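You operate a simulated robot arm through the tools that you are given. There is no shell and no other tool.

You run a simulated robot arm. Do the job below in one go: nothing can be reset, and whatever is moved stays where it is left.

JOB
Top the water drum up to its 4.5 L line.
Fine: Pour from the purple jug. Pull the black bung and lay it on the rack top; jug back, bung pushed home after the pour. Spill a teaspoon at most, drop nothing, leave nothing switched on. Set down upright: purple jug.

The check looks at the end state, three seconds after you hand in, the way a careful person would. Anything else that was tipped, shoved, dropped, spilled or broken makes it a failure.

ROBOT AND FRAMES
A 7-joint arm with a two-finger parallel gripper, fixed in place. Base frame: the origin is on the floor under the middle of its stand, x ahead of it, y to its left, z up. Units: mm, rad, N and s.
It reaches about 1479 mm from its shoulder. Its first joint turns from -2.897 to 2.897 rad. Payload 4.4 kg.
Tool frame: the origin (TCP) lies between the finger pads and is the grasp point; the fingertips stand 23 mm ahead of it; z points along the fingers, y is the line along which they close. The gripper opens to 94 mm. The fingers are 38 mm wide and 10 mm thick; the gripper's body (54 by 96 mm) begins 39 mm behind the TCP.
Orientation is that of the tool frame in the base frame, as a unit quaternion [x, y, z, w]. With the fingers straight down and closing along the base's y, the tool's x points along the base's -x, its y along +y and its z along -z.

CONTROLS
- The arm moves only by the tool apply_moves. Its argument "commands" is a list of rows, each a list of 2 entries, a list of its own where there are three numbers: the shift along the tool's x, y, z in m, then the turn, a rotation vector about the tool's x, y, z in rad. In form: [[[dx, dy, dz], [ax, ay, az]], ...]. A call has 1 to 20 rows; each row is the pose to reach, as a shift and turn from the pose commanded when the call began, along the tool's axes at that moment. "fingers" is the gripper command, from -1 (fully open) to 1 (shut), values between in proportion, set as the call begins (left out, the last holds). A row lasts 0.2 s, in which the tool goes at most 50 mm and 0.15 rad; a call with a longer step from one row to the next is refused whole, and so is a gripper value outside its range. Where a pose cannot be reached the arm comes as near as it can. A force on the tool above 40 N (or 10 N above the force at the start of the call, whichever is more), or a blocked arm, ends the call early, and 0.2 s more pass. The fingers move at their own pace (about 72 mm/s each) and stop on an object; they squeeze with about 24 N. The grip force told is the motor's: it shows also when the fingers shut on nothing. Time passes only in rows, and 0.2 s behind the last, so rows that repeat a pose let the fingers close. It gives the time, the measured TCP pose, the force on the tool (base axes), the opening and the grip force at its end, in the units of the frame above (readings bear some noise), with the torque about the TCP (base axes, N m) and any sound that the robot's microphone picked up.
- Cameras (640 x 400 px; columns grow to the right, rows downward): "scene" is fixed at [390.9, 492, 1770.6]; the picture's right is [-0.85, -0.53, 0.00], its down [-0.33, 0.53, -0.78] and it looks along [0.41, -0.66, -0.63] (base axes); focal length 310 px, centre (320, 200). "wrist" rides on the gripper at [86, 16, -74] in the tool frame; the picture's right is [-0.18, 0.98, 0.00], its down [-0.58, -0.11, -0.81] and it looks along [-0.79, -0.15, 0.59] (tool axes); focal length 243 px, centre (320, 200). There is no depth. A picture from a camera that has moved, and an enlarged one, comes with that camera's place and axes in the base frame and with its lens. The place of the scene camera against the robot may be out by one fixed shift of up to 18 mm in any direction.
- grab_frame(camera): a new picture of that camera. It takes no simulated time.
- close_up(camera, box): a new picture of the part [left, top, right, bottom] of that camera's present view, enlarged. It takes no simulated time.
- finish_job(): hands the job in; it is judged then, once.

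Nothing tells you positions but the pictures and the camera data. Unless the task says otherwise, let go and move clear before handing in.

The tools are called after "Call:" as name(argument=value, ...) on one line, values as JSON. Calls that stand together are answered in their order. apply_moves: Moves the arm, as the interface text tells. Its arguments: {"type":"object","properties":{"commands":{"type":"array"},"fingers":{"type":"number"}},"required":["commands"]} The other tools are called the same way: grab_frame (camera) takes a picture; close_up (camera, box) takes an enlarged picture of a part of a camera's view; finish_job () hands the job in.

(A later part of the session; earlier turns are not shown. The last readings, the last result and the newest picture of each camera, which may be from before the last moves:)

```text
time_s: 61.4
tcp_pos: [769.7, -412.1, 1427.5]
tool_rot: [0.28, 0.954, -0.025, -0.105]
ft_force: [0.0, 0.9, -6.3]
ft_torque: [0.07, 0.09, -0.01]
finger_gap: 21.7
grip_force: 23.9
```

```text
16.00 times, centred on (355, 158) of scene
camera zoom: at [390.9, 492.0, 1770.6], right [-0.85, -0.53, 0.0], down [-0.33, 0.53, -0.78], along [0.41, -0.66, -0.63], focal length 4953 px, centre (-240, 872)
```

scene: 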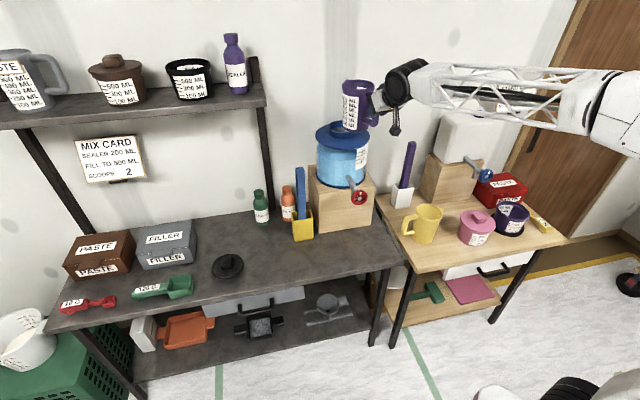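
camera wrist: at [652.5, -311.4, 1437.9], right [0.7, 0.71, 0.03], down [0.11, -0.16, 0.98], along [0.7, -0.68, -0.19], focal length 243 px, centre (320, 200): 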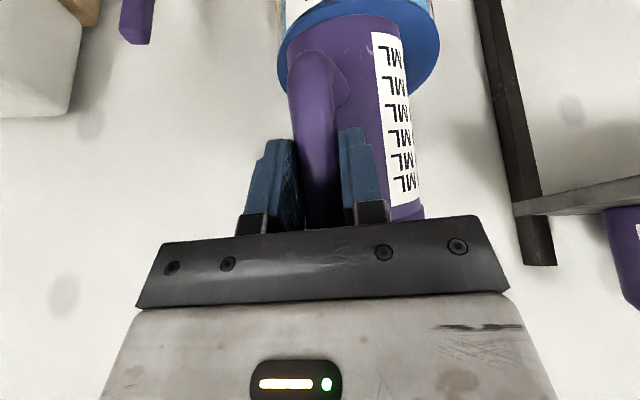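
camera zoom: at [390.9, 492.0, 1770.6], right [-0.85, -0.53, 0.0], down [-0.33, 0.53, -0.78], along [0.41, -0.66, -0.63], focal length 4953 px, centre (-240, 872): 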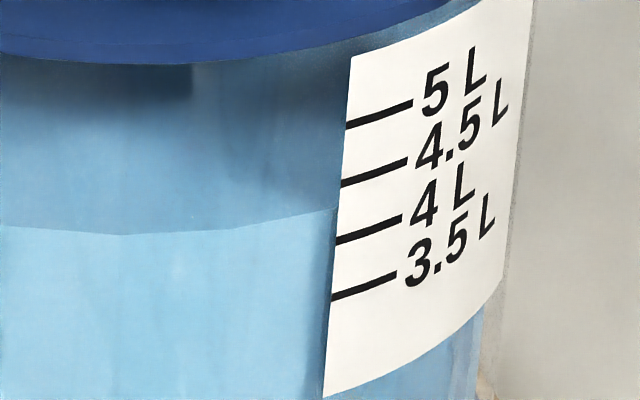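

Call:
apply_moves(commands=[[[0, 0, 0], [0, 0, 0]], [[0, 0, 0], [0, 0, 0]], [[0, 0, 0], [0, 0, 0]], [[0, 0, 0], [0, 0, 0]], [[0, 0, 0], [0, 0, 0]], [[0, 0, 0], [0, 0, 0]], [[0, 0, 0], [0, 0, 0]], [[0, 0, 0], [0, 0, 0]], [[0, 0, 0], [0, 0, 0]], [[0, 0, 0], [0, 0, 0]]])

Call:
close_up(camera="scene", box=[300, 70, 420, 170])

Call:
close_up(camera="scene", box=[346, 151, 364, 165])

```text
time_s: 63.6
tcp_pos: [768.5, -412.7, 1427.0]
tool_rot: [0.279, 0.954, -0.025, -0.105]
ft_force: [-0.1, 1.2, -5.4]
ft_torque: [0.02, 0.15, -0.02]
finger_gap: 21.9
grip_force: 24.3
```

```text
4.00 times, centred on (360, 120) of scene
camera zoom: at [390.9, 492.0, 1770.6], right [-0.85, -0.53, 0.0], down [-0.33, 0.53, -0.78], along [0.41, -0.66, -0.63], focal length 1238 px, centre (160, 520)
```

zoom: 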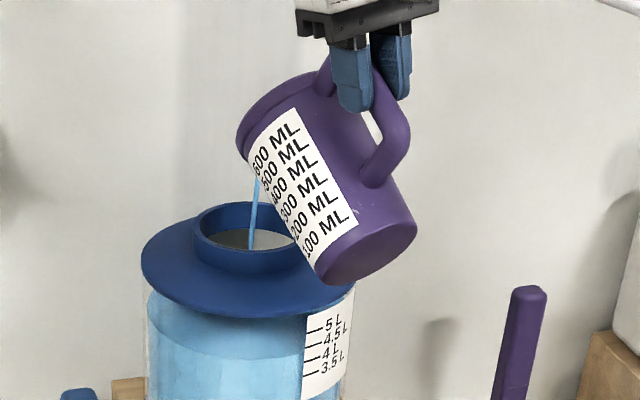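

```text
16.00 times, centred on (355, 158) of scene
camera zoom: at [390.9, 492.0, 1770.6], right [-0.85, -0.53, 0.0], down [-0.33, 0.53, -0.78], along [0.41, -0.66, -0.63], focal length 4953 px, centre (-240, 872)
```

zoom: 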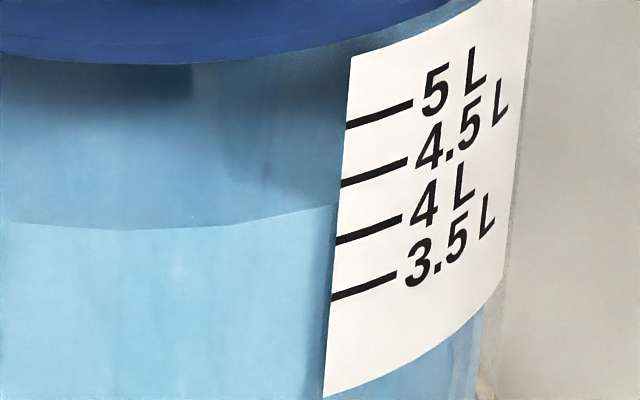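

Level is rising as predicted, about 125 mL poured so far. I'll continue to about 62°, then hold.

Call:
apply_moves(commands=[[[-0.0016, -0.0001, -0.0027], [0.0016, 0.0173, -0.0016]], [[-0.0032, -0.0002, -0.0053], [0.0032, 0.0346, -0.0032]], [[-0.0049, -0.0003, -0.0079], [0.0047, 0.0519, -0.0048]], [[-0.0066, -0.0004, -0.0104], [0.0063, 0.0692, -0.0064]], [[-0.0084, -0.0004, -0.013], [0.0079, 0.0865, -0.008]], [[-0.0102, -0.0005, -0.0155], [0.0095, 0.1038, -0.0095]], [[-0.0102, -0.0005, -0.0155], [0.0095, 0.1038, -0.0095]], [[-0.0102, -0.0005, -0.0155], [0.0095, 0.1038, -0.0095]]])

Call:
close_up(camera="scene", box=[300, 70, 420, 170])

Call:
close_up(camera="scene", box=[346, 151, 364, 165])

```text
time_s: 65.4
tcp_pos: [780.5, -417.1, 1440.3]
tool_rot: [0.277, 0.948, -0.014, -0.155]
ft_force: [0.0, -0.3, -5.3]
ft_torque: [0.02, 0.08, -0.02]
finger_gap: 21.8
grip_force: 24.1
```

```text
4.00 times, centred on (360, 120) of scene
camera zoom: at [390.9, 492.0, 1770.6], right [-0.85, -0.53, 0.0], down [-0.33, 0.53, -0.78], along [0.41, -0.66, -0.63], focal length 1238 px, centre (160, 520)
```

zoom: 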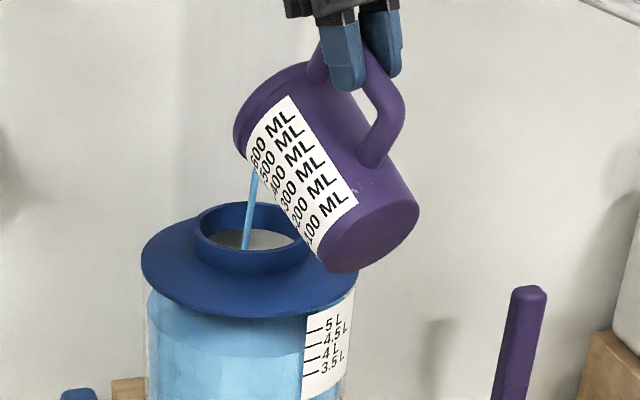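

```text
16.00 times, centred on (355, 158) of scene
camera zoom: at [390.9, 492.0, 1770.6], right [-0.85, -0.53, 0.0], down [-0.33, 0.53, -0.78], along [0.41, -0.66, -0.63], focal length 4953 px, centre (-240, 872)
```

zoom: 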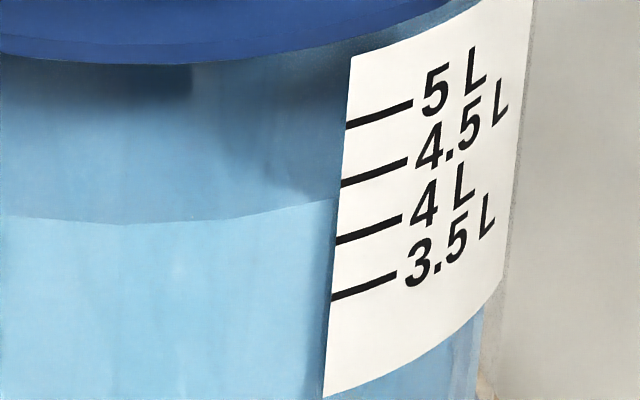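

Call:
apply_moves(commands=[[[0, 0, 0], [0, 0, 0]], [[0, 0, 0], [0, 0, 0]], [[0, 0, 0], [0, 0, 0]], [[0, 0, 0], [0, 0, 0]], [[0, 0, 0], [0, 0, 0]], [[0, 0, 0], [0, 0, 0]], [[0, 0, 0], [0, 0, 0]], [[0, 0, 0], [0, 0, 0]], [[0, 0, 0], [0, 0, 0]], [[0, 0, 0], [0, 0, 0]], [[0, 0, 0], [0, 0, 0]], [[0, 0, 0], [0, 0, 0]]])

Call:
close_up(camera="scene", box=[300, 70, 420, 170])

Call:
close_up(camera="scene", box=[346, 151, 364, 165])

```text
time_s: 68.0
tcp_pos: [779.9, -417.0, 1440.8]
tool_rot: [0.276, 0.948, -0.014, -0.155]
ft_force: [0.1, 0.2, -5.0]
ft_torque: [0.06, 0.07, 0.0]
finger_gap: 22.0
grip_force: 23.9
```

```text
4.00 times, centred on (360, 120) of scene
camera zoom: at [390.9, 492.0, 1770.6], right [-0.85, -0.53, 0.0], down [-0.33, 0.53, -0.78], along [0.41, -0.66, -0.63], focal length 1238 px, centre (160, 520)
```

zoom: 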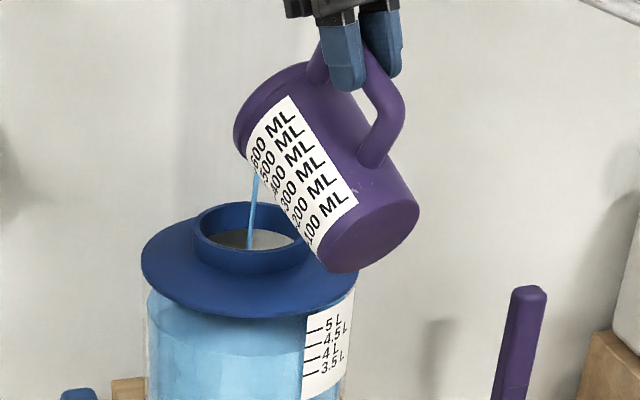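

```text
16.00 times, centred on (355, 158) of scene
camera zoom: at [390.9, 492.0, 1770.6], right [-0.85, -0.53, 0.0], down [-0.33, 0.53, -0.78], along [0.41, -0.66, -0.63], focal length 4953 px, centre (-240, 872)
```

zoom: 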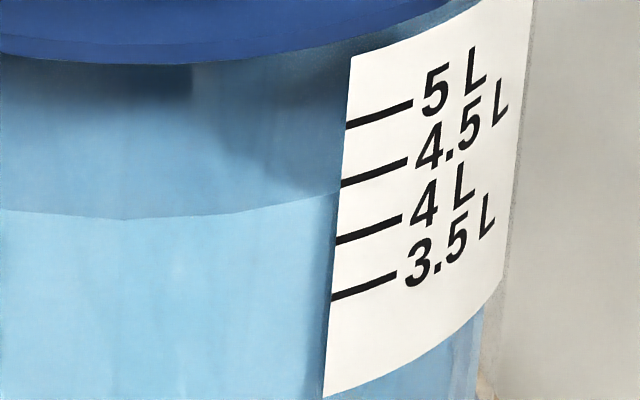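

About 4.45 on the picture scale (roughly 4.39 after the parallax correction). I'll add 3° more, then hold.

Call:
apply_moves(commands=[[[-0.0016, -0.0001, -0.0027], [0.0016, 0.0173, -0.0016]], [[-0.0032, -0.0002, -0.0053], [0.0032, 0.0346, -0.0032]], [[-0.0049, -0.0003, -0.0079], [0.0047, 0.0519, -0.0048]], [[-0.0049, -0.0003, -0.0079], [0.0047, 0.0519, -0.0048]], [[-0.0049, -0.0003, -0.0079], [0.0047, 0.0519, -0.0048]], [[-0.0049, -0.0003, -0.0079], [0.0047, 0.0519, -0.0048]], [[-0.0049, -0.0003, -0.0079], [0.0047, 0.0519, -0.0048]], [[-0.0049, -0.0003, -0.0079], [0.0047, 0.0519, -0.0048]]])

Call:
close_up(camera="scene", box=[300, 70, 420, 170])

Call:
close_up(camera="scene", box=[346, 151, 364, 165])

```text
time_s: 69.8
tcp_pos: [786.0, -420.9, 1447.9]
tool_rot: [0.274, 0.945, -0.009, -0.18]
ft_force: [-0.4, 0.1, -4.5]
ft_torque: [0.04, 0.07, 0.03]
finger_gap: 21.7
grip_force: 24.1
```

```text
4.00 times, centred on (360, 120) of scene
camera zoom: at [390.9, 492.0, 1770.6], right [-0.85, -0.53, 0.0], down [-0.33, 0.53, -0.78], along [0.41, -0.66, -0.63], focal length 1238 px, centre (160, 520)
```

zoom: 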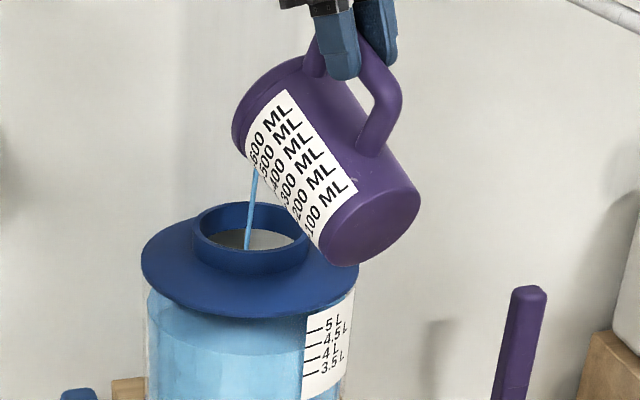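

```text
16.00 times, centred on (355, 158) of scene
camera zoom: at [390.9, 492.0, 1770.6], right [-0.85, -0.53, 0.0], down [-0.33, 0.53, -0.78], along [0.41, -0.66, -0.63], focal length 4953 px, centre (-240, 872)
```

zoom: 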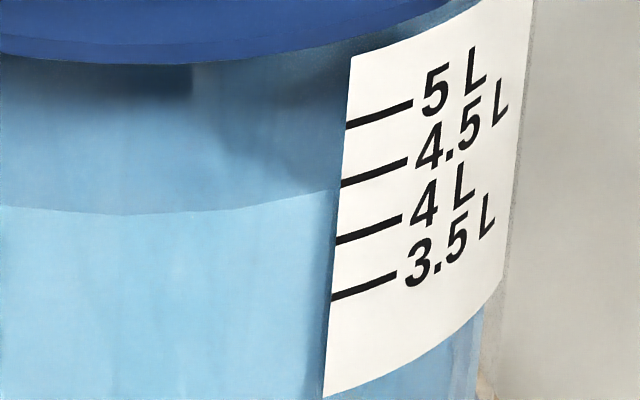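

Let me check the wall thickness at the drum's left silhouette to firm up the parallax correction.

Call:
close_up(camera="scene", box=[312, 145, 332, 160])

Call:
close_up(camera="scene", box=[356, 146, 376, 161])

```text
16.00 times, centred on (322, 152) of scene
camera zoom: at [390.9, 492.0, 1770.6], right [-0.85, -0.53, 0.0], down [-0.33, 0.53, -0.78], along [0.41, -0.66, -0.63], focal length 4953 px, centre (288, 960)
```

zoom: 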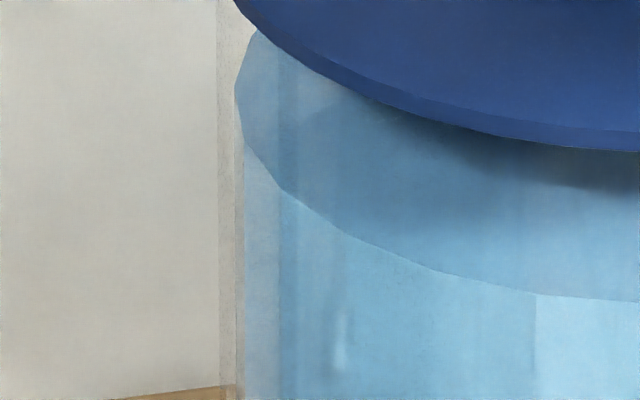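

```text
16.00 times, centred on (366, 154) of scene
camera zoom: at [390.9, 492.0, 1770.6], right [-0.85, -0.53, 0.0], down [-0.33, 0.53, -0.78], along [0.41, -0.66, -0.63], focal length 4953 px, centre (-416, 944)
```

zoom: 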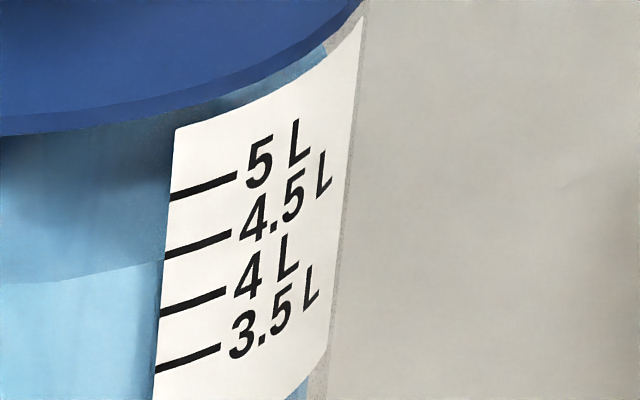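

The wall is about 5 mm thick, so true level is roughly 0.1 L below the apparent reading: about 4.37 L now, in line with around 265 mL poured. I'll continue gradually.

Call:
apply_moves(commands=[[[-0.0016, -0.0001, -0.0027], [0.0016, 0.0173, -0.0016]], [[-0.0032, -0.0002, -0.0053], [0.0032, 0.0346, -0.0032]], [[-0.0049, -0.0003, -0.0079], [0.0047, 0.0519, -0.0048]], [[-0.0066, -0.0004, -0.0104], [0.0063, 0.0692, -0.0064]], [[-0.0066, -0.0004, -0.0104], [0.0063, 0.0692, -0.0064]], [[-0.0066, -0.0004, -0.0104], [0.0063, 0.0692, -0.0064]], [[-0.0066, -0.0004, -0.0104], [0.0063, 0.0692, -0.0064]], [[-0.0066, -0.0004, -0.0104], [0.0063, 0.0692, -0.0064]], [[-0.0066, -0.0004, -0.0104], [0.0063, 0.0692, -0.0064]]])

Call:
close_up(camera="scene", box=[300, 70, 420, 170])

Call:
close_up(camera="scene", box=[346, 151, 364, 165])

```text
time_s: 71.8
tcp_pos: [780.6, -419.3, 1422.8]
tool_rot: [0.27, 0.939, -0.003, -0.213]
ft_force: [-0.4, 0.1, -3.5]
ft_torque: [0.02, 0.03, -0.02]
finger_gap: 21.8
grip_force: 24.1
out of reach, approached as far as the arm can: row 2, 3, 4, 5, 6, 7, 8, 9
```

```text
4.00 times, centred on (360, 120) of scene
camera zoom: at [390.9, 492.0, 1770.6], right [-0.85, -0.53, 0.0], down [-0.33, 0.53, -0.78], along [0.41, -0.66, -0.63], focal length 1238 px, centre (160, 520)
```

zoom: 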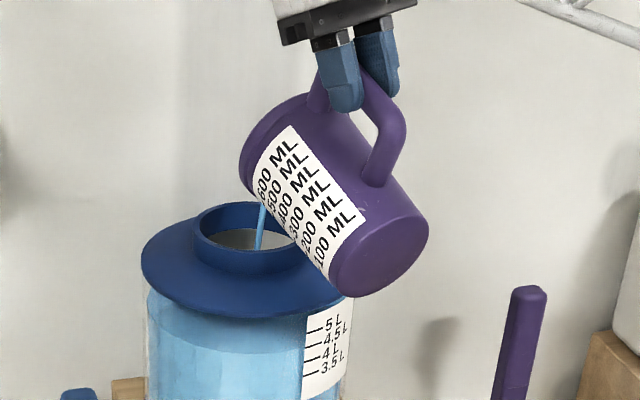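

```text
16.00 times, centred on (355, 158) of scene
camera zoom: at [390.9, 492.0, 1770.6], right [-0.85, -0.53, 0.0], down [-0.33, 0.53, -0.78], along [0.41, -0.66, -0.63], focal length 4953 px, centre (-240, 872)
```

zoom: 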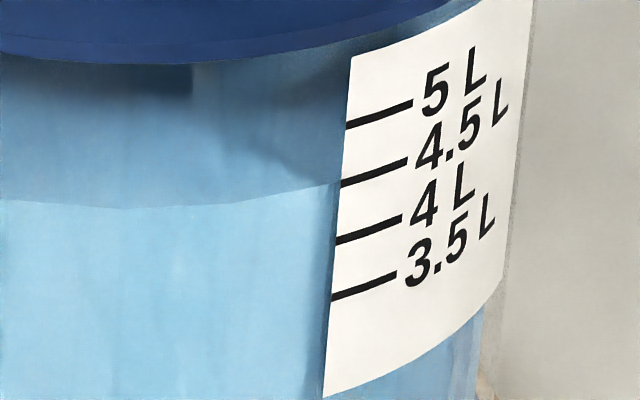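

The arm reached a wrist limit at this tilt, but the jug is still pouring cleanly inside the neck; the level is about 4.41 L true. I'll hold to let the flow settle and see how the command state behaves.

Call:
apply_moves(commands=[[[0, 0, 0], [0, 0, 0]], [[0, 0, 0], [0, 0, 0]], [[0, 0, 0], [0, 0, 0]], [[0, 0, 0], [0, 0, 0]], [[0, 0, 0], [0, 0, 0]]])

Call:
close_up(camera="scene", box=[300, 70, 420, 170])

Call:
close_up(camera="scene", box=[346, 151, 364, 165])

Call:
grab_frame(camera="scene")

```text
time_s: 73.0
tcp_pos: [781.3, -419.6, 1423.4]
tool_rot: [0.271, 0.939, -0.002, -0.214]
ft_force: [1.3, 0.4, -2.7]
ft_torque: [-0.03, 0.05, 0.0]
finger_gap: 21.7
grip_force: 24.1
```

```text
4.00 times, centred on (360, 120) of scene
camera zoom: at [390.9, 492.0, 1770.6], right [-0.85, -0.53, 0.0], down [-0.33, 0.53, -0.78], along [0.41, -0.66, -0.63], focal length 1238 px, centre (160, 520)
```

zoom: 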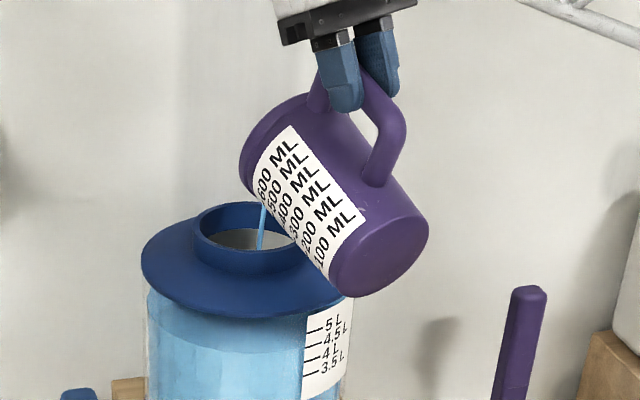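

```text
16.00 times, centred on (355, 158) of scene
camera zoom: at [390.9, 492.0, 1770.6], right [-0.85, -0.53, 0.0], down [-0.33, 0.53, -0.78], along [0.41, -0.66, -0.63], focal length 4953 px, centre (-240, 872)
```

zoom: 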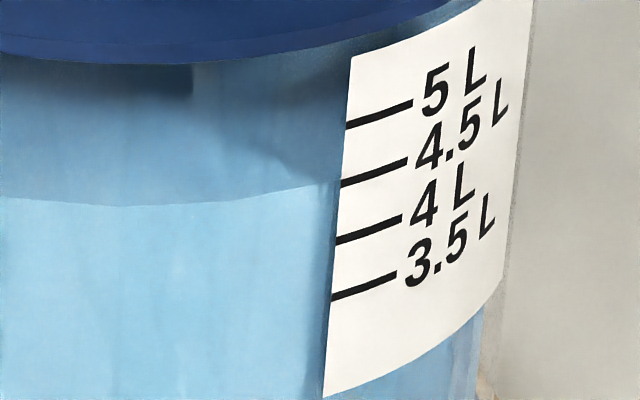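

```text
taken
```

scene: 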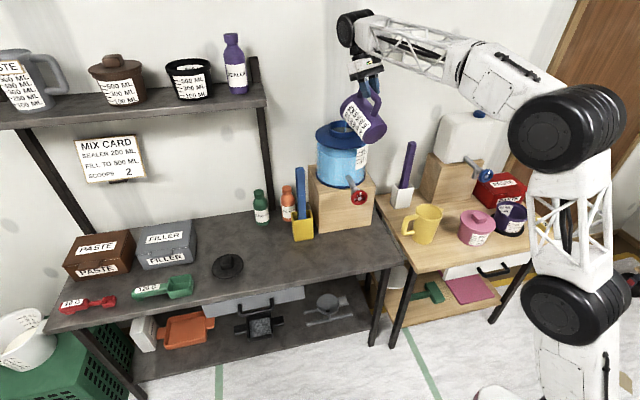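

The commanded pose follows the achieved one. The wrist can't pitch further on this heading, so I'll ease back 6° to stop the flow, then swing the hand around the spout to a heading with more wrist travel.

Call:
apply_moves(commands=[[[0.005, -0.0004, 0.0008], [-0.0032, -0.0346, 0.0032]], [[0.0099, -0.0007, 0.0018], [-0.0063, -0.0692, 0.0064]], [[0.0145, -0.0011, 0.0027], [-0.0095, -0.1038, 0.0095]], [[0.0145, -0.0011, 0.0027], [-0.0095, -0.1038, 0.0095]], [[0.0145, -0.0011, 0.0027], [-0.0095, -0.1038, 0.0095]]])

Call:
close_up(camera="scene", box=[300, 70, 420, 170])

Call:
close_up(camera="scene", box=[346, 151, 364, 165])

```text
time_s: 74.2
tcp_pos: [767.9, -411.4, 1427.0]
tool_rot: [0.276, 0.947, -0.013, -0.163]
ft_force: [-0.6, 1.5, -4.1]
ft_torque: [0.0, 0.07, 0.0]
finger_gap: 21.7
grip_force: 23.8
```

```text
4.00 times, centred on (360, 120) of scene
camera zoom: at [390.9, 492.0, 1770.6], right [-0.85, -0.53, 0.0], down [-0.33, 0.53, -0.78], along [0.41, -0.66, -0.63], focal length 1238 px, centre (160, 520)
```

zoom: 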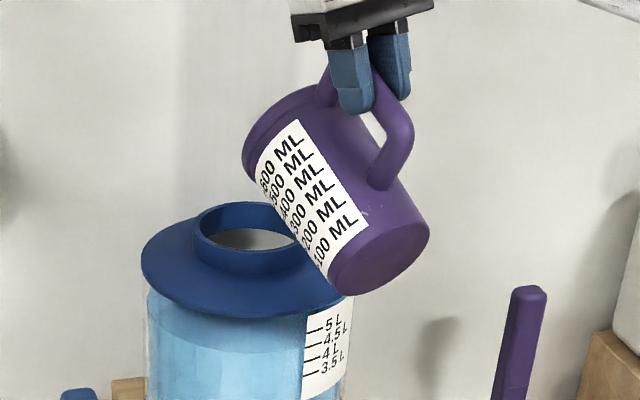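

```text
16.00 times, centred on (355, 158) of scene
camera zoom: at [390.9, 492.0, 1770.6], right [-0.85, -0.53, 0.0], down [-0.33, 0.53, -0.78], along [0.41, -0.66, -0.63], focal length 4953 px, centre (-240, 872)
```

zoom: 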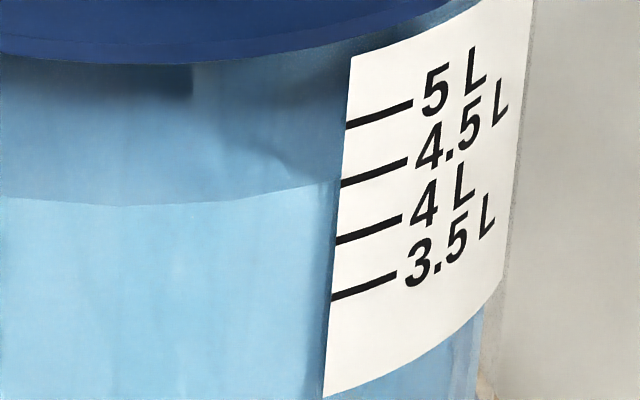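

Flow stopped cleanly. Now I'll swing the hand around the spout tip, holding this no-flow tilt, first by half the turn.

Call:
apply_moves(commands=[[[-0.0018, -0.0056, 0.0001], [0.0132, -0.005, -0.0413]], [[-0.0036, -0.0111, 0.0002], [0.0263, -0.01, -0.0826]], [[-0.0079, -0.0221, 0.0002], [0.0526, -0.02, -0.1651]], [[-0.0131, -0.0329, -0.0002], [0.079, -0.03, -0.2477]], [[-0.019, -0.0433, -0.0008], [0.1053, -0.04, -0.3302]], [[-0.0259, -0.0535, -0.0018], [0.1316, -0.05, -0.4127]], [[-0.0259, -0.0535, -0.0018], [0.1316, -0.05, -0.4127]]])

Call:
close_up(camera="scene", box=[300, 70, 420, 170])

Call:
grab_frame(camera="scene")

```text
time_s: 75.8
tcp_pos: [762.6, -472.2, 1427.0]
tool_rot: [0.063, 0.985, -0.048, -0.156]
ft_force: [-0.1, -0.3, -3.0]
ft_torque: [0.0, 0.05, 0.01]
finger_gap: 21.6
grip_force: 24.2
```

```text
4.00 times, centred on (360, 120) of scene
camera zoom: at [390.9, 492.0, 1770.6], right [-0.85, -0.53, 0.0], down [-0.33, 0.53, -0.78], along [0.41, -0.66, -0.63], focal length 1238 px, centre (160, 520)
```

zoom: 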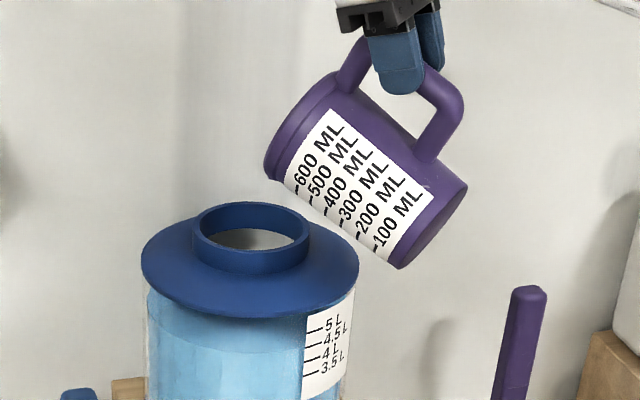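

```text
taken
```

scene: 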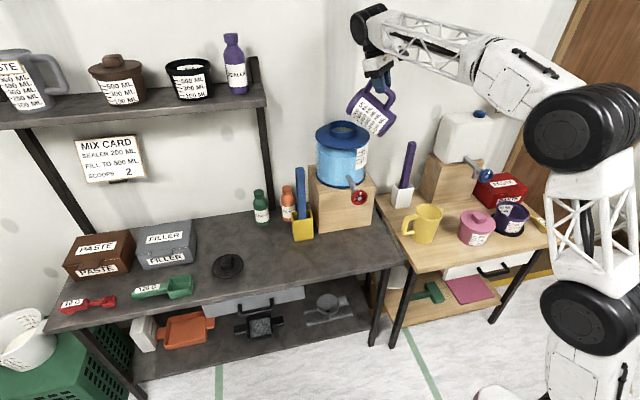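

Call:
close_up(camera="scene", box=[330, 85, 385, 130])

Call:
close_up(camera="wrist", box=[240, 0, 440, 200])

```text
8.89 times, centred on (358, 108) of scene
camera zoom: at [390.9, 492.0, 1770.6], right [-0.85, -0.53, 0.0], down [-0.33, 0.53, -0.78], along [0.41, -0.66, -0.63], focal length 2752 px, centre (-13, 1022)
```

zoom: 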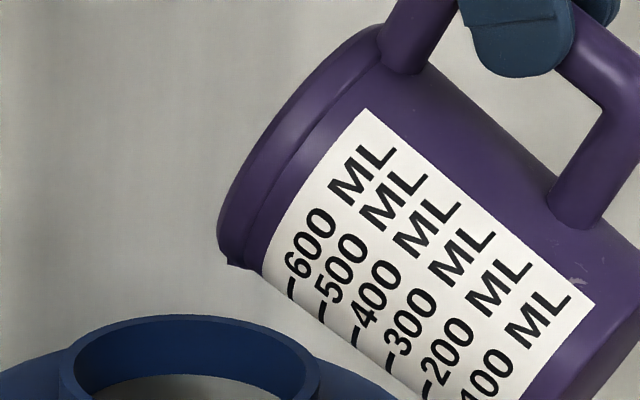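

```text
2.00 times, centred on (340, 100) of wrist
camera zoom: at [706.1, -439.3, 1520.5], right [0.28, 0.94, -0.17], down [0.79, -0.13, 0.6], along [0.54, -0.3, -0.78], focal length 485 px, centre (280, 400)
```

zoom: 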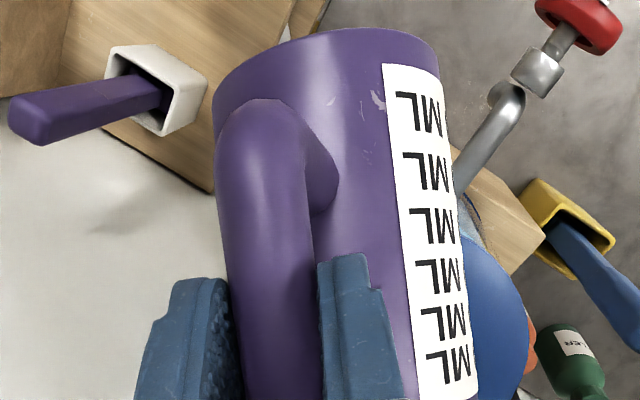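

The spout tip is still above the opening and the grip is unchanged. Completing the swing.

Call:
apply_moves(commands=[[[-0.0008, -0.0058, 0.0004], [0.0132, -0.005, -0.0414]], [[-0.0017, -0.0116, 0.0009], [0.0263, -0.01, -0.0828]], [[-0.0043, -0.0231, 0.0014], [0.0526, -0.0199, -0.1655]], [[-0.0078, -0.0343, 0.0017], [0.0789, -0.0299, -0.2483]], [[-0.012, -0.0453, 0.0016], [0.1052, -0.0399, -0.3311]], [[-0.0171, -0.0559, 0.0013], [0.1315, -0.0498, -0.4138]], [[-0.0171, -0.0559, 0.0013], [0.1315, -0.0498, -0.4138]]])

Call:
close_up(camera="scene", box=[300, 70, 420, 170])

Call:
close_up(camera="scene", box=[325, 95, 385, 140])

Call:
close_up(camera="scene", box=[346, 151, 364, 165])

```text
time_s: 77.4
tcp_pos: [771.7, -530.0, 1427.0]
tool_rot: [-0.151, 0.975, -0.081, -0.143]
ft_force: [0.0, 0.2, -3.0]
ft_torque: [0.0, 0.05, -0.01]
finger_gap: 21.6
grip_force: 24.3
```

```text
4.00 times, centred on (360, 120) of scene
camera zoom: at [390.9, 492.0, 1770.6], right [-0.85, -0.53, 0.0], down [-0.33, 0.53, -0.78], along [0.41, -0.66, -0.63], focal length 1238 px, centre (160, 520)
```

zoom: 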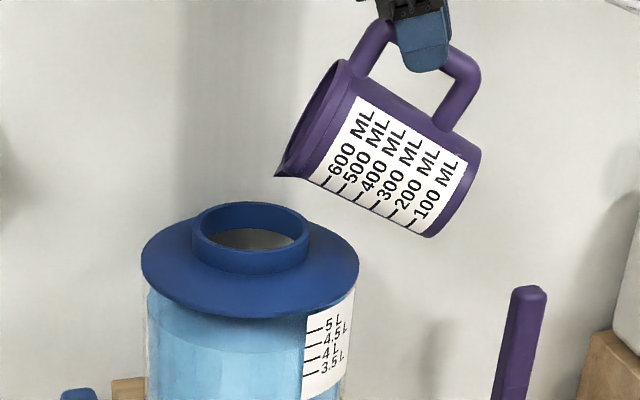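

```text
8.89 times, centred on (355, 118) of scene
camera zoom: at [390.9, 492.0, 1770.6], right [-0.85, -0.53, 0.0], down [-0.33, 0.53, -0.78], along [0.41, -0.66, -0.63], focal length 2752 px, centre (9, 933)
```

zoom: 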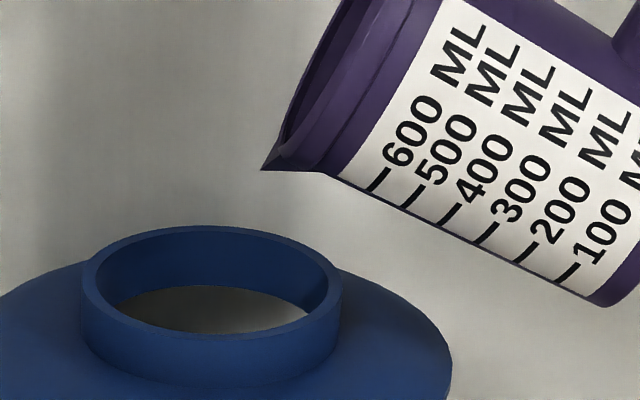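

```text
16.00 times, centred on (355, 158) of scene
camera zoom: at [390.9, 492.0, 1770.6], right [-0.85, -0.53, 0.0], down [-0.33, 0.53, -0.78], along [0.41, -0.66, -0.63], focal length 4953 px, centre (-240, 872)
```

zoom: 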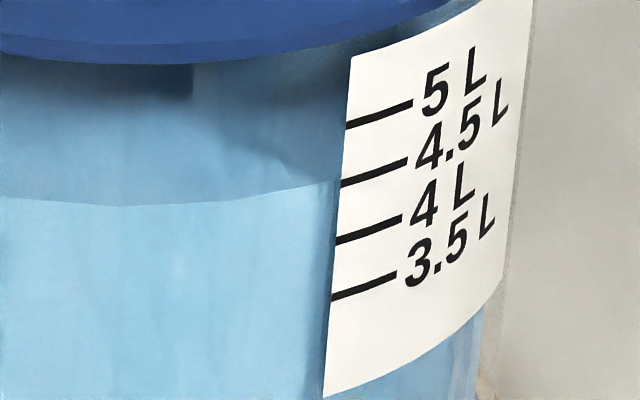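

The spout is now clearly in view, about 18 mm short of the opening centre, which is a good aim. I'll tilt back down to about 68° and then a little beyond.

Call:
apply_moves(commands=[[[-0.0024, -0.0001, -0.004], [0.0024, 0.0259, -0.0024]], [[-0.0049, -0.0003, -0.0079], [0.0047, 0.0519, -0.0048]], [[-0.0075, -0.0004, -0.0117], [0.0071, 0.0778, -0.0072]], [[-0.0102, -0.0005, -0.0155], [0.0095, 0.1038, -0.0095]], [[-0.012, -0.0006, -0.0179], [0.0111, 0.1211, -0.0111]], [[-0.012, -0.0006, -0.0179], [0.0111, 0.1211, -0.0111]]])

Call:
close_up(camera="scene", box=[325, 95, 385, 140])

Call:
close_up(camera="scene", box=[346, 151, 364, 165])

```text
time_s: 78.8
tcp_pos: [788.2, -521.8, 1440.8]
tool_rot: [-0.152, 0.963, -0.095, -0.201]
ft_force: [0.1, 0.2, -3.7]
ft_torque: [-0.03, 0.0, 0.0]
finger_gap: 21.6
grip_force: 24.0
```

```text
8.89 times, centred on (355, 118) of scene
camera zoom: at [390.9, 492.0, 1770.6], right [-0.85, -0.53, 0.0], down [-0.33, 0.53, -0.78], along [0.41, -0.66, -0.63], focal length 2752 px, centre (9, 933)
```

zoom: 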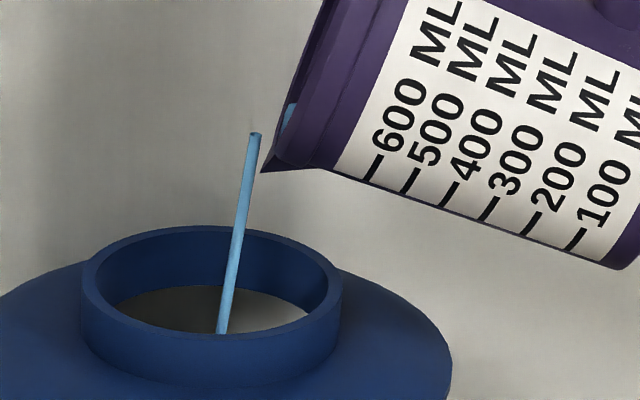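

```text
16.00 times, centred on (355, 158) of scene
camera zoom: at [390.9, 492.0, 1770.6], right [-0.85, -0.53, 0.0], down [-0.33, 0.53, -0.78], along [0.41, -0.66, -0.63], focal length 4953 px, centre (-240, 872)
```

zoom: 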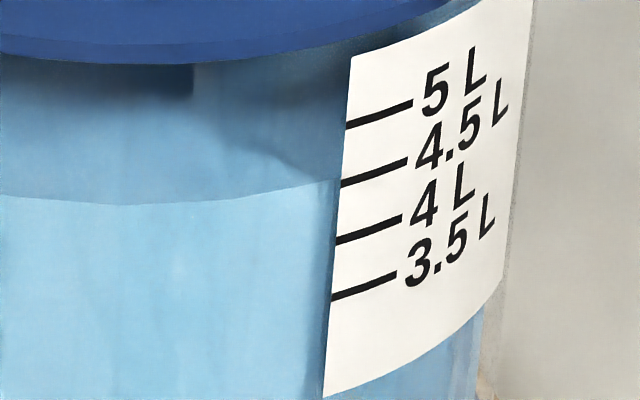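

Pouring resumed, centred in the neck. I'll add 1.5° and hold briefly.

Call:
apply_moves(commands=[[[-0.0016, -0.0001, -0.0027], [0.0016, 0.0173, -0.0016]], [[-0.0024, -0.0001, -0.004], [0.0024, 0.0259, -0.0024]], [[-0.0024, -0.0001, -0.004], [0.0024, 0.0259, -0.0024]], [[-0.0024, -0.0001, -0.004], [0.0024, 0.0259, -0.0024]], [[-0.0024, -0.0001, -0.004], [0.0024, 0.0259, -0.0024]]])

Call:
close_up(camera="scene", box=[325, 95, 385, 140])

Call:
close_up(camera="scene", box=[346, 151, 364, 165])

```text
time_s: 80.0
tcp_pos: [791.2, -520.6, 1442.8]
tool_rot: [-0.152, 0.96, -0.096, -0.213]
ft_force: [-0.3, -0.1, -2.3]
ft_torque: [-0.02, 0.03, -0.02]
finger_gap: 21.6
grip_force: 23.7
```

```text
8.89 times, centred on (355, 118) of scene
camera zoom: at [390.9, 492.0, 1770.6], right [-0.85, -0.53, 0.0], down [-0.33, 0.53, -0.78], along [0.41, -0.66, -0.63], focal length 2752 px, centre (9, 933)
```

zoom: 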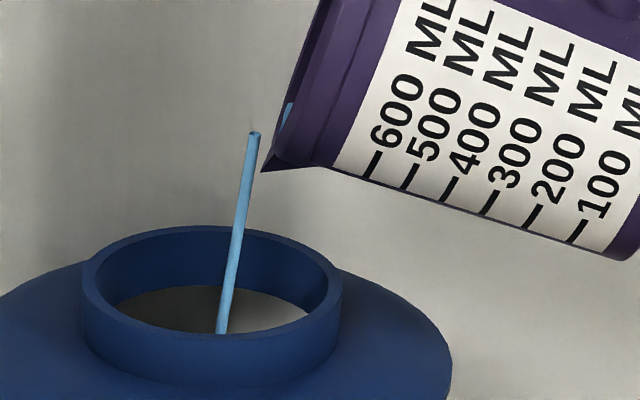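

```text
16.00 times, centred on (355, 158) of scene
camera zoom: at [390.9, 492.0, 1770.6], right [-0.85, -0.53, 0.0], down [-0.33, 0.53, -0.78], along [0.41, -0.66, -0.63], focal length 4953 px, centre (-240, 872)
```

zoom: 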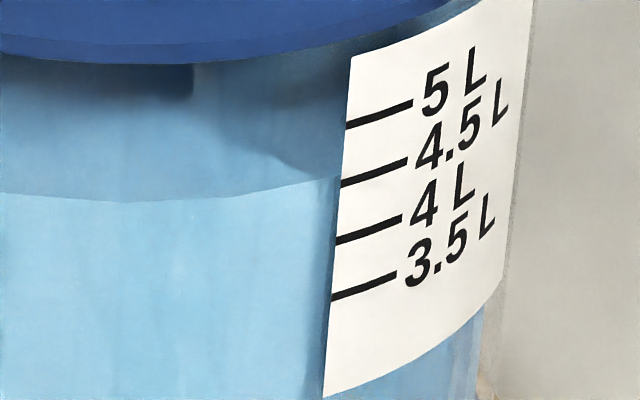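

Nearly there: I estimate 4.47–4.49 L true. A brief hold, then I'll tilt back up to stop the flow.

Call:
apply_moves(commands=[[[0, 0, 0], [0, 0, 0]], [[0.0045, 0.0003, 0.0081], [-0.0047, -0.0519, 0.0048]], [[0.0085, 0.0007, 0.0164], [-0.0095, -0.1038, 0.0095]], [[0.0109, 0.001, 0.0221], [-0.0127, -0.1384, 0.0127]], [[0.0109, 0.001, 0.0221], [-0.0127, -0.1384, 0.0127]], [[0.0109, 0.001, 0.0221], [-0.0127, -0.1384, 0.0127]], [[0.0109, 0.001, 0.0221], [-0.0127, -0.1384, 0.0127]]])

Call:
close_up(camera="scene", box=[325, 95, 385, 140])

Call:
close_up(camera="scene", box=[346, 151, 364, 165])

Call:
close_up(camera="scene", box=[356, 146, 376, 161])

```text
time_s: 81.6
tcp_pos: [773.1, -528.4, 1428.5]
tool_rot: [-0.152, 0.974, -0.081, -0.147]
ft_force: [0.6, -0.1, -2.8]
ft_torque: [-0.05, 0.03, 0.0]
finger_gap: 21.8
grip_force: 24.1
```

```text
8.89 times, centred on (355, 118) of scene
camera zoom: at [390.9, 492.0, 1770.6], right [-0.85, -0.53, 0.0], down [-0.33, 0.53, -0.78], along [0.41, -0.66, -0.63], focal length 2752 px, centre (9, 933)
```

zoom: 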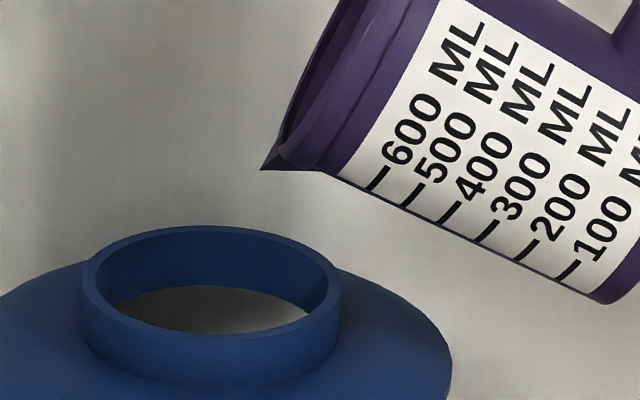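

```text
16.00 times, centred on (355, 158) of scene
camera zoom: at [390.9, 492.0, 1770.6], right [-0.85, -0.53, 0.0], down [-0.33, 0.53, -0.78], along [0.41, -0.66, -0.63], focal length 4953 px, centre (-240, 872)
```

zoom: 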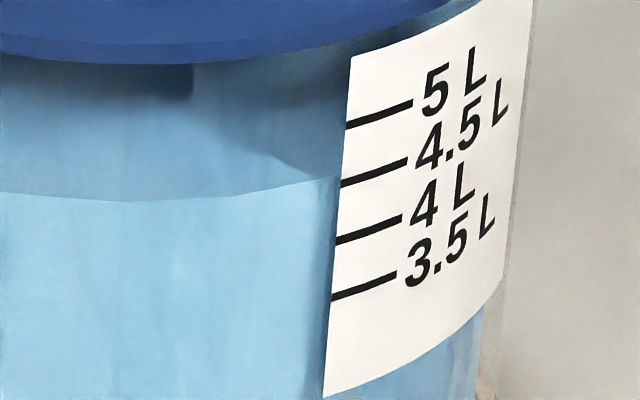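

```text
16.00 times, centred on (366, 154) of scene
camera zoom: at [390.9, 492.0, 1770.6], right [-0.85, -0.53, 0.0], down [-0.33, 0.53, -0.78], along [0.41, -0.66, -0.63], focal length 4953 px, centre (-416, 944)
```

zoom: 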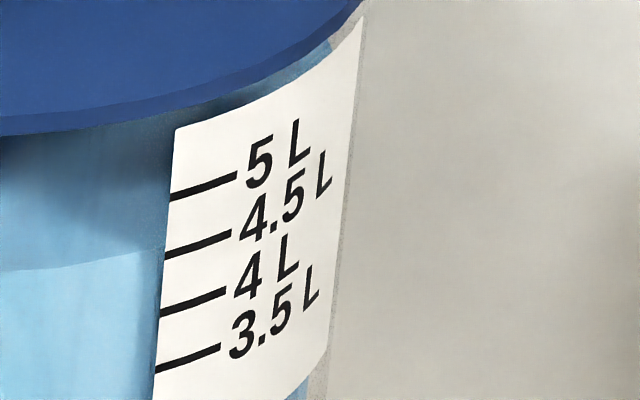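

Flow stopped with no drips visible; my estimates for the level range from 4.43 to 4.48 L. To measure it without parallax I'll right the jug clear of the drum and then use the wrist camera at tick height.

Call:
apply_moves(commands=[[[0.0025, 0.0015, -0.0003], [-0.002, -0.0219, 0.002]], [[0.0074, 0.0044, -0.0007], [-0.006, -0.0658, 0.006]], [[0.0149, 0.0088, -0.0015], [-0.012, -0.1316, 0.0121]], [[0.0235, 0.0139, -0.0024], [-0.019, -0.2084, 0.0192]], [[0.0322, 0.0191, -0.0033], [-0.0261, -0.2852, 0.0262]], [[0.0409, 0.0242, -0.0041], [-0.0331, -0.3619, 0.0333]], [[0.0496, 0.0294, -0.005], [-0.0401, -0.4387, 0.0403]], [[0.0582, 0.0345, -0.0059], [-0.0471, -0.5155, 0.0474]], [[0.0669, 0.0396, -0.0068], [-0.0541, -0.5922, 0.0544]], [[0.0756, 0.0448, -0.0076], [-0.0612, -0.669, 0.0615]], [[0.0843, 0.0499, -0.0085], [-0.0682, -0.7458, 0.0686]], [[0.0929, 0.0551, -0.0094], [-0.0752, -0.8226, 0.0756]], [[0.1016, 0.0602, -0.0103], [-0.0822, -0.8993, 0.0827]], [[0.1103, 0.0653, -0.0111], [-0.0892, -0.9761, 0.0897]], [[0.1177, 0.0697, -0.0119], [-0.0952, -1.0419, 0.0958]], [[0.1239, 0.0734, -0.0125], [-0.1003, -1.0967, 0.1008]], [[0.1239, 0.0734, -0.0125], [-0.1003, -1.0967, 0.1008]]])

Call:
grab_frame(camera="scene")

Call:
close_up(camera="scene", box=[330, 60, 430, 140])

```text
time_s: 85.2
tcp_pos: [640.6, -490.1, 1470.0]
tool_rot: [-0.117, 0.916, 0.049, 0.38]
ft_force: [-1.1, 0.2, -3.5]
ft_torque: [-0.12, 0.22, -0.02]
finger_gap: 21.7
grip_force: 23.8
```

```text
taken
```

scene: 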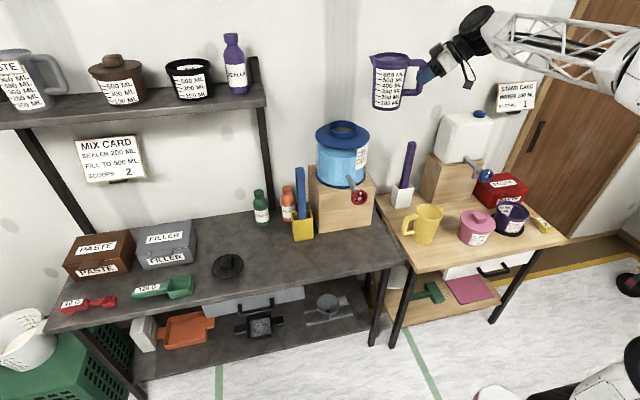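

```text
5.00 times, centred on (380, 100) of scene
camera zoom: at [390.9, 492.0, 1770.6], right [-0.85, -0.53, 0.0], down [-0.33, 0.53, -0.78], along [0.41, -0.66, -0.63], focal length 1548 px, centre (20, 700)
```

zoom: 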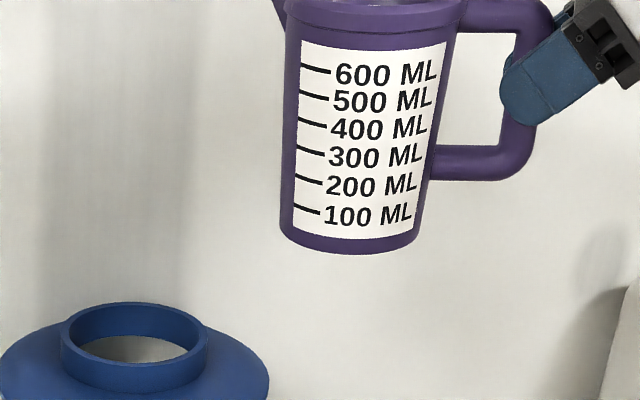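

The jug is upright and steady. I'll turn it to the viewing heading, then lower it so the wrist camera looks level at the 4.5 L tick beside the jug.

Call:
apply_moves(commands=[[[0.0004, 0.0009, -0.0004], [0.0198, 0, 0.0198]], [[0.0014, 0.003, -0.0014], [0.0661, 0, 0.0659]], [[0.0028, 0.006, -0.0028], [0.1322, 0, 0.1318]], [[0.0044, 0.0096, -0.0044], [0.2115, 0, 0.2108]], [[0.0061, 0.0132, -0.0061], [0.2908, 0, 0.2899]], [[0.0078, 0.0167, -0.0078], [0.37, 0, 0.369]], [[0.0095, 0.0203, -0.0095], [0.4493, 0, 0.4481]], [[0.0111, 0.0239, -0.0111], [0.5286, 0, 0.5271]], [[0.0125, 0.0269, -0.0125], [0.5947, 0, 0.593]], [[0.0135, 0.029, -0.0135], [0.641, 0, 0.6391]], [[0.0139, 0.0299, -0.0139], [0.6608, 0, 0.6589]], [[0.0139, 0.0299, -0.0139], [0.6608, 0, 0.6589]]])

Call:
grab_frame(camera="wrist")

Call:
grab_frame(camera="scene")

```text
time_s: 87.8
tcp_pos: [612.1, -465.5, 1469.7]
tool_rot: [0.308, 0.871, -0.128, 0.36]
ft_force: [-0.6, -1.0, -3.0]
ft_torque: [0.1, 0.2, 0.0]
finger_gap: 21.8
grip_force: 24.1
```

```text
taken
camera wrist: at [534.3, -383.5, 1460.4], right [0.72, 0.68, 0.13], down [-0.19, 0.02, 0.98], along [0.67, -0.73, 0.14], focal length 243 px, centre (320, 200)
```

wrist: 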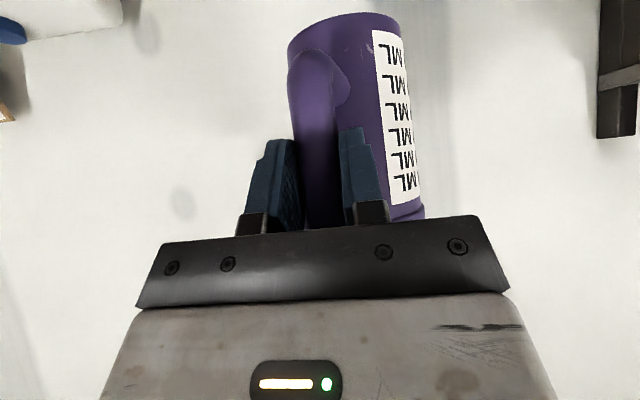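

```text
taken
```

scene: 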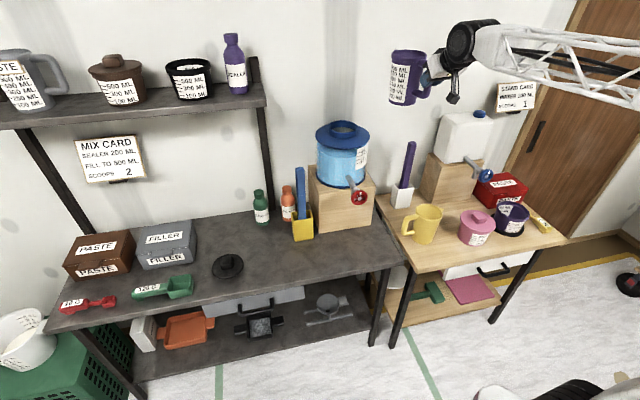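

Call:
apply_moves(commands=[[[0.0071, 0, 0.0071], [0, 0, 0]], [[0.0212, 0, 0.0212], [0, 0, 0]], [[0.0424, 0, 0.0424], [0, 0, 0]], [[0.0635, 0, 0.0636], [0, 0, 0]], [[0.0847, 0, 0.0848], [0, 0, 0]], [[0.1059, 0, 0.106], [0, 0, 0]], [[0.1271, 0, 0.1273], [0, 0, 0]], [[0.1483, 0, 0.1485], [0, 0, 0]], [[0.1694, 0, 0.1697], [0, 0, 0]], [[0.1871, 0, 0.1874], [0, 0, 0]], [[0.1998, 0, 0.2], [0, 0, 0]], [[0.2068, 0, 0.2071], [0, 0, 0]], [[0.209, 0, 0.2093], [0, 0, 0]], [[0.209, 0, 0.2093], [0, 0, 0]]])

Call:
grab_frame(camera="wrist")

Call:
grab_frame(camera="scene")

```text
time_s: 90.8
tcp_pos: [613.5, -466.5, 1173.1]
tool_rot: [0.307, 0.871, -0.129, 0.36]
ft_force: [-0.6, -0.4, -3.4]
ft_torque: [0.11, 0.21, 0.03]
finger_gap: 21.7
grip_force: 23.9
```

```text
taken
camera wrist: at [536.0, -384.5, 1164.7], right [0.72, 0.68, 0.13], down [-0.19, 0.02, 0.98], along [0.67, -0.73, 0.14], focal length 243 px, centre (320, 200)
```

wrist: 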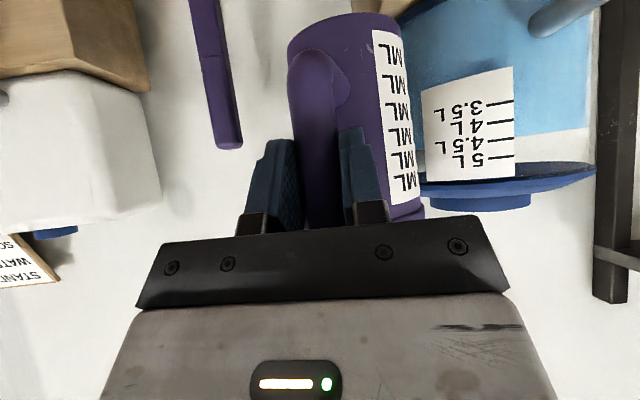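

```text
taken
```

scene: 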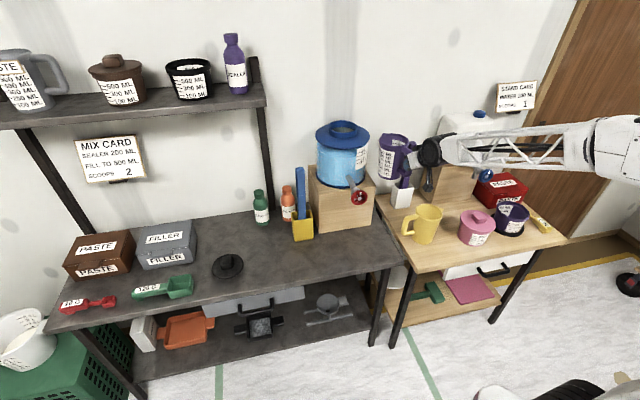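

Excellent: the drum label and water line are visible level-on beside the jug. Zooming in to read them.

Call:
close_up(camera="wrist", box=[420, 60, 610, 200])

Call:
close_up(camera="wrist", box=[470, 90, 560, 160])

Call:
close_up(camera="wrist", box=[490, 115, 540, 150])

```text
2.86 times, centred on (515, 130) of wrist
camera zoom: at [536.0, -384.5, 1164.7], right [0.72, 0.68, 0.13], down [-0.19, 0.02, 0.98], along [0.67, -0.73, 0.14], focal length 693 px, centre (-237, 400)
```

zoom: 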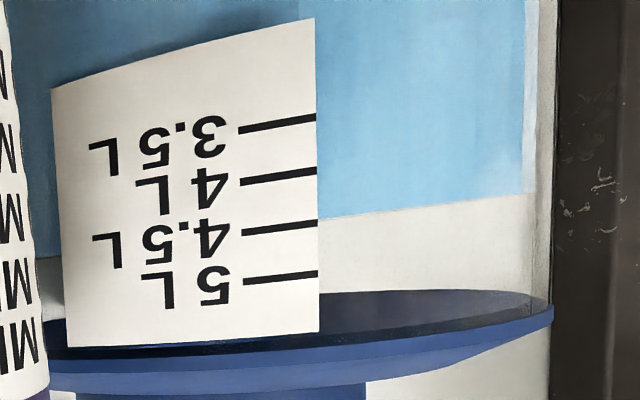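

```text
5.71 times, centred on (515, 125) of wrist
camera zoom: at [536.0, -384.5, 1164.7], right [0.72, 0.68, 0.13], down [-0.19, 0.02, 0.98], along [0.67, -0.73, 0.14], focal length 1386 px, centre (-794, 629)
```

zoom: 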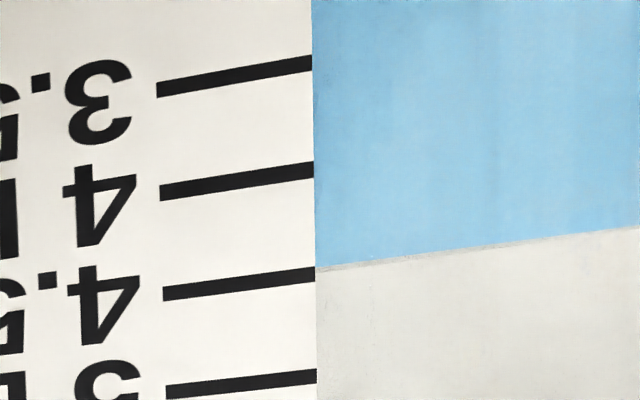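

```text
11.43 times, centred on (515, 132) of wrist
camera zoom: at [536.0, -384.5, 1164.7], right [0.72, 0.68, 0.13], down [-0.19, 0.02, 0.98], along [0.67, -0.73, 0.14], focal length 2773 px, centre (-1909, 971)
```

zoom: 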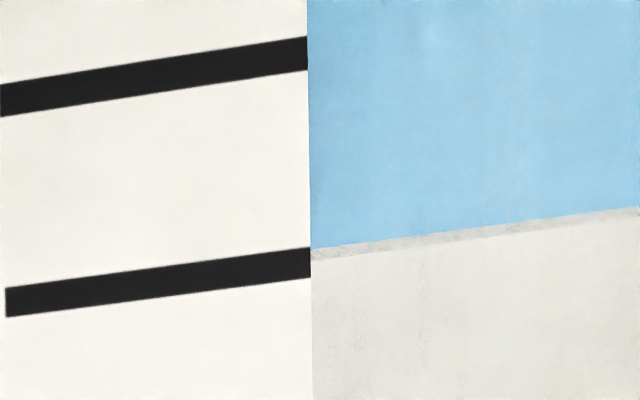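

A clear level reading: the water is at about 4.464 L, 36 mL short of the 4.5 L line. I'll go back up and pour that last bit using the same heading as before.

Call:
apply_moves(commands=[[[-0.0071, 0, -0.0071], [0, 0, 0]], [[-0.0212, 0, -0.0212], [0, 0, 0]], [[-0.0424, 0, -0.0424], [0, 0, 0]], [[-0.0635, 0, -0.0636], [0, 0, 0]], [[-0.0847, 0, -0.0848], [0, 0, 0]], [[-0.1059, 0, -0.106], [0, 0, 0]], [[-0.1271, 0, -0.1273], [0, 0, 0]], [[-0.1483, 0, -0.1485], [0, 0, 0]], [[-0.1694, 0, -0.1697], [0, 0, 0]], [[-0.1871, 0, -0.1874], [0, 0, 0]], [[-0.1998, 0, -0.2], [0, 0, 0]], [[-0.2068, 0, -0.2071], [0, 0, 0]], [[-0.209, 0, -0.2093], [0, 0, 0]], [[-0.209, 0, -0.2093], [0, 0, 0]]])

```text
time_s: 93.8
tcp_pos: [612.3, -465.8, 1469.8]
tool_rot: [0.307, 0.872, -0.128, 0.36]
ft_force: [-0.9, -0.6, -2.6]
ft_torque: [0.16, 0.19, -0.02]
finger_gap: 21.7
grip_force: 23.9
```

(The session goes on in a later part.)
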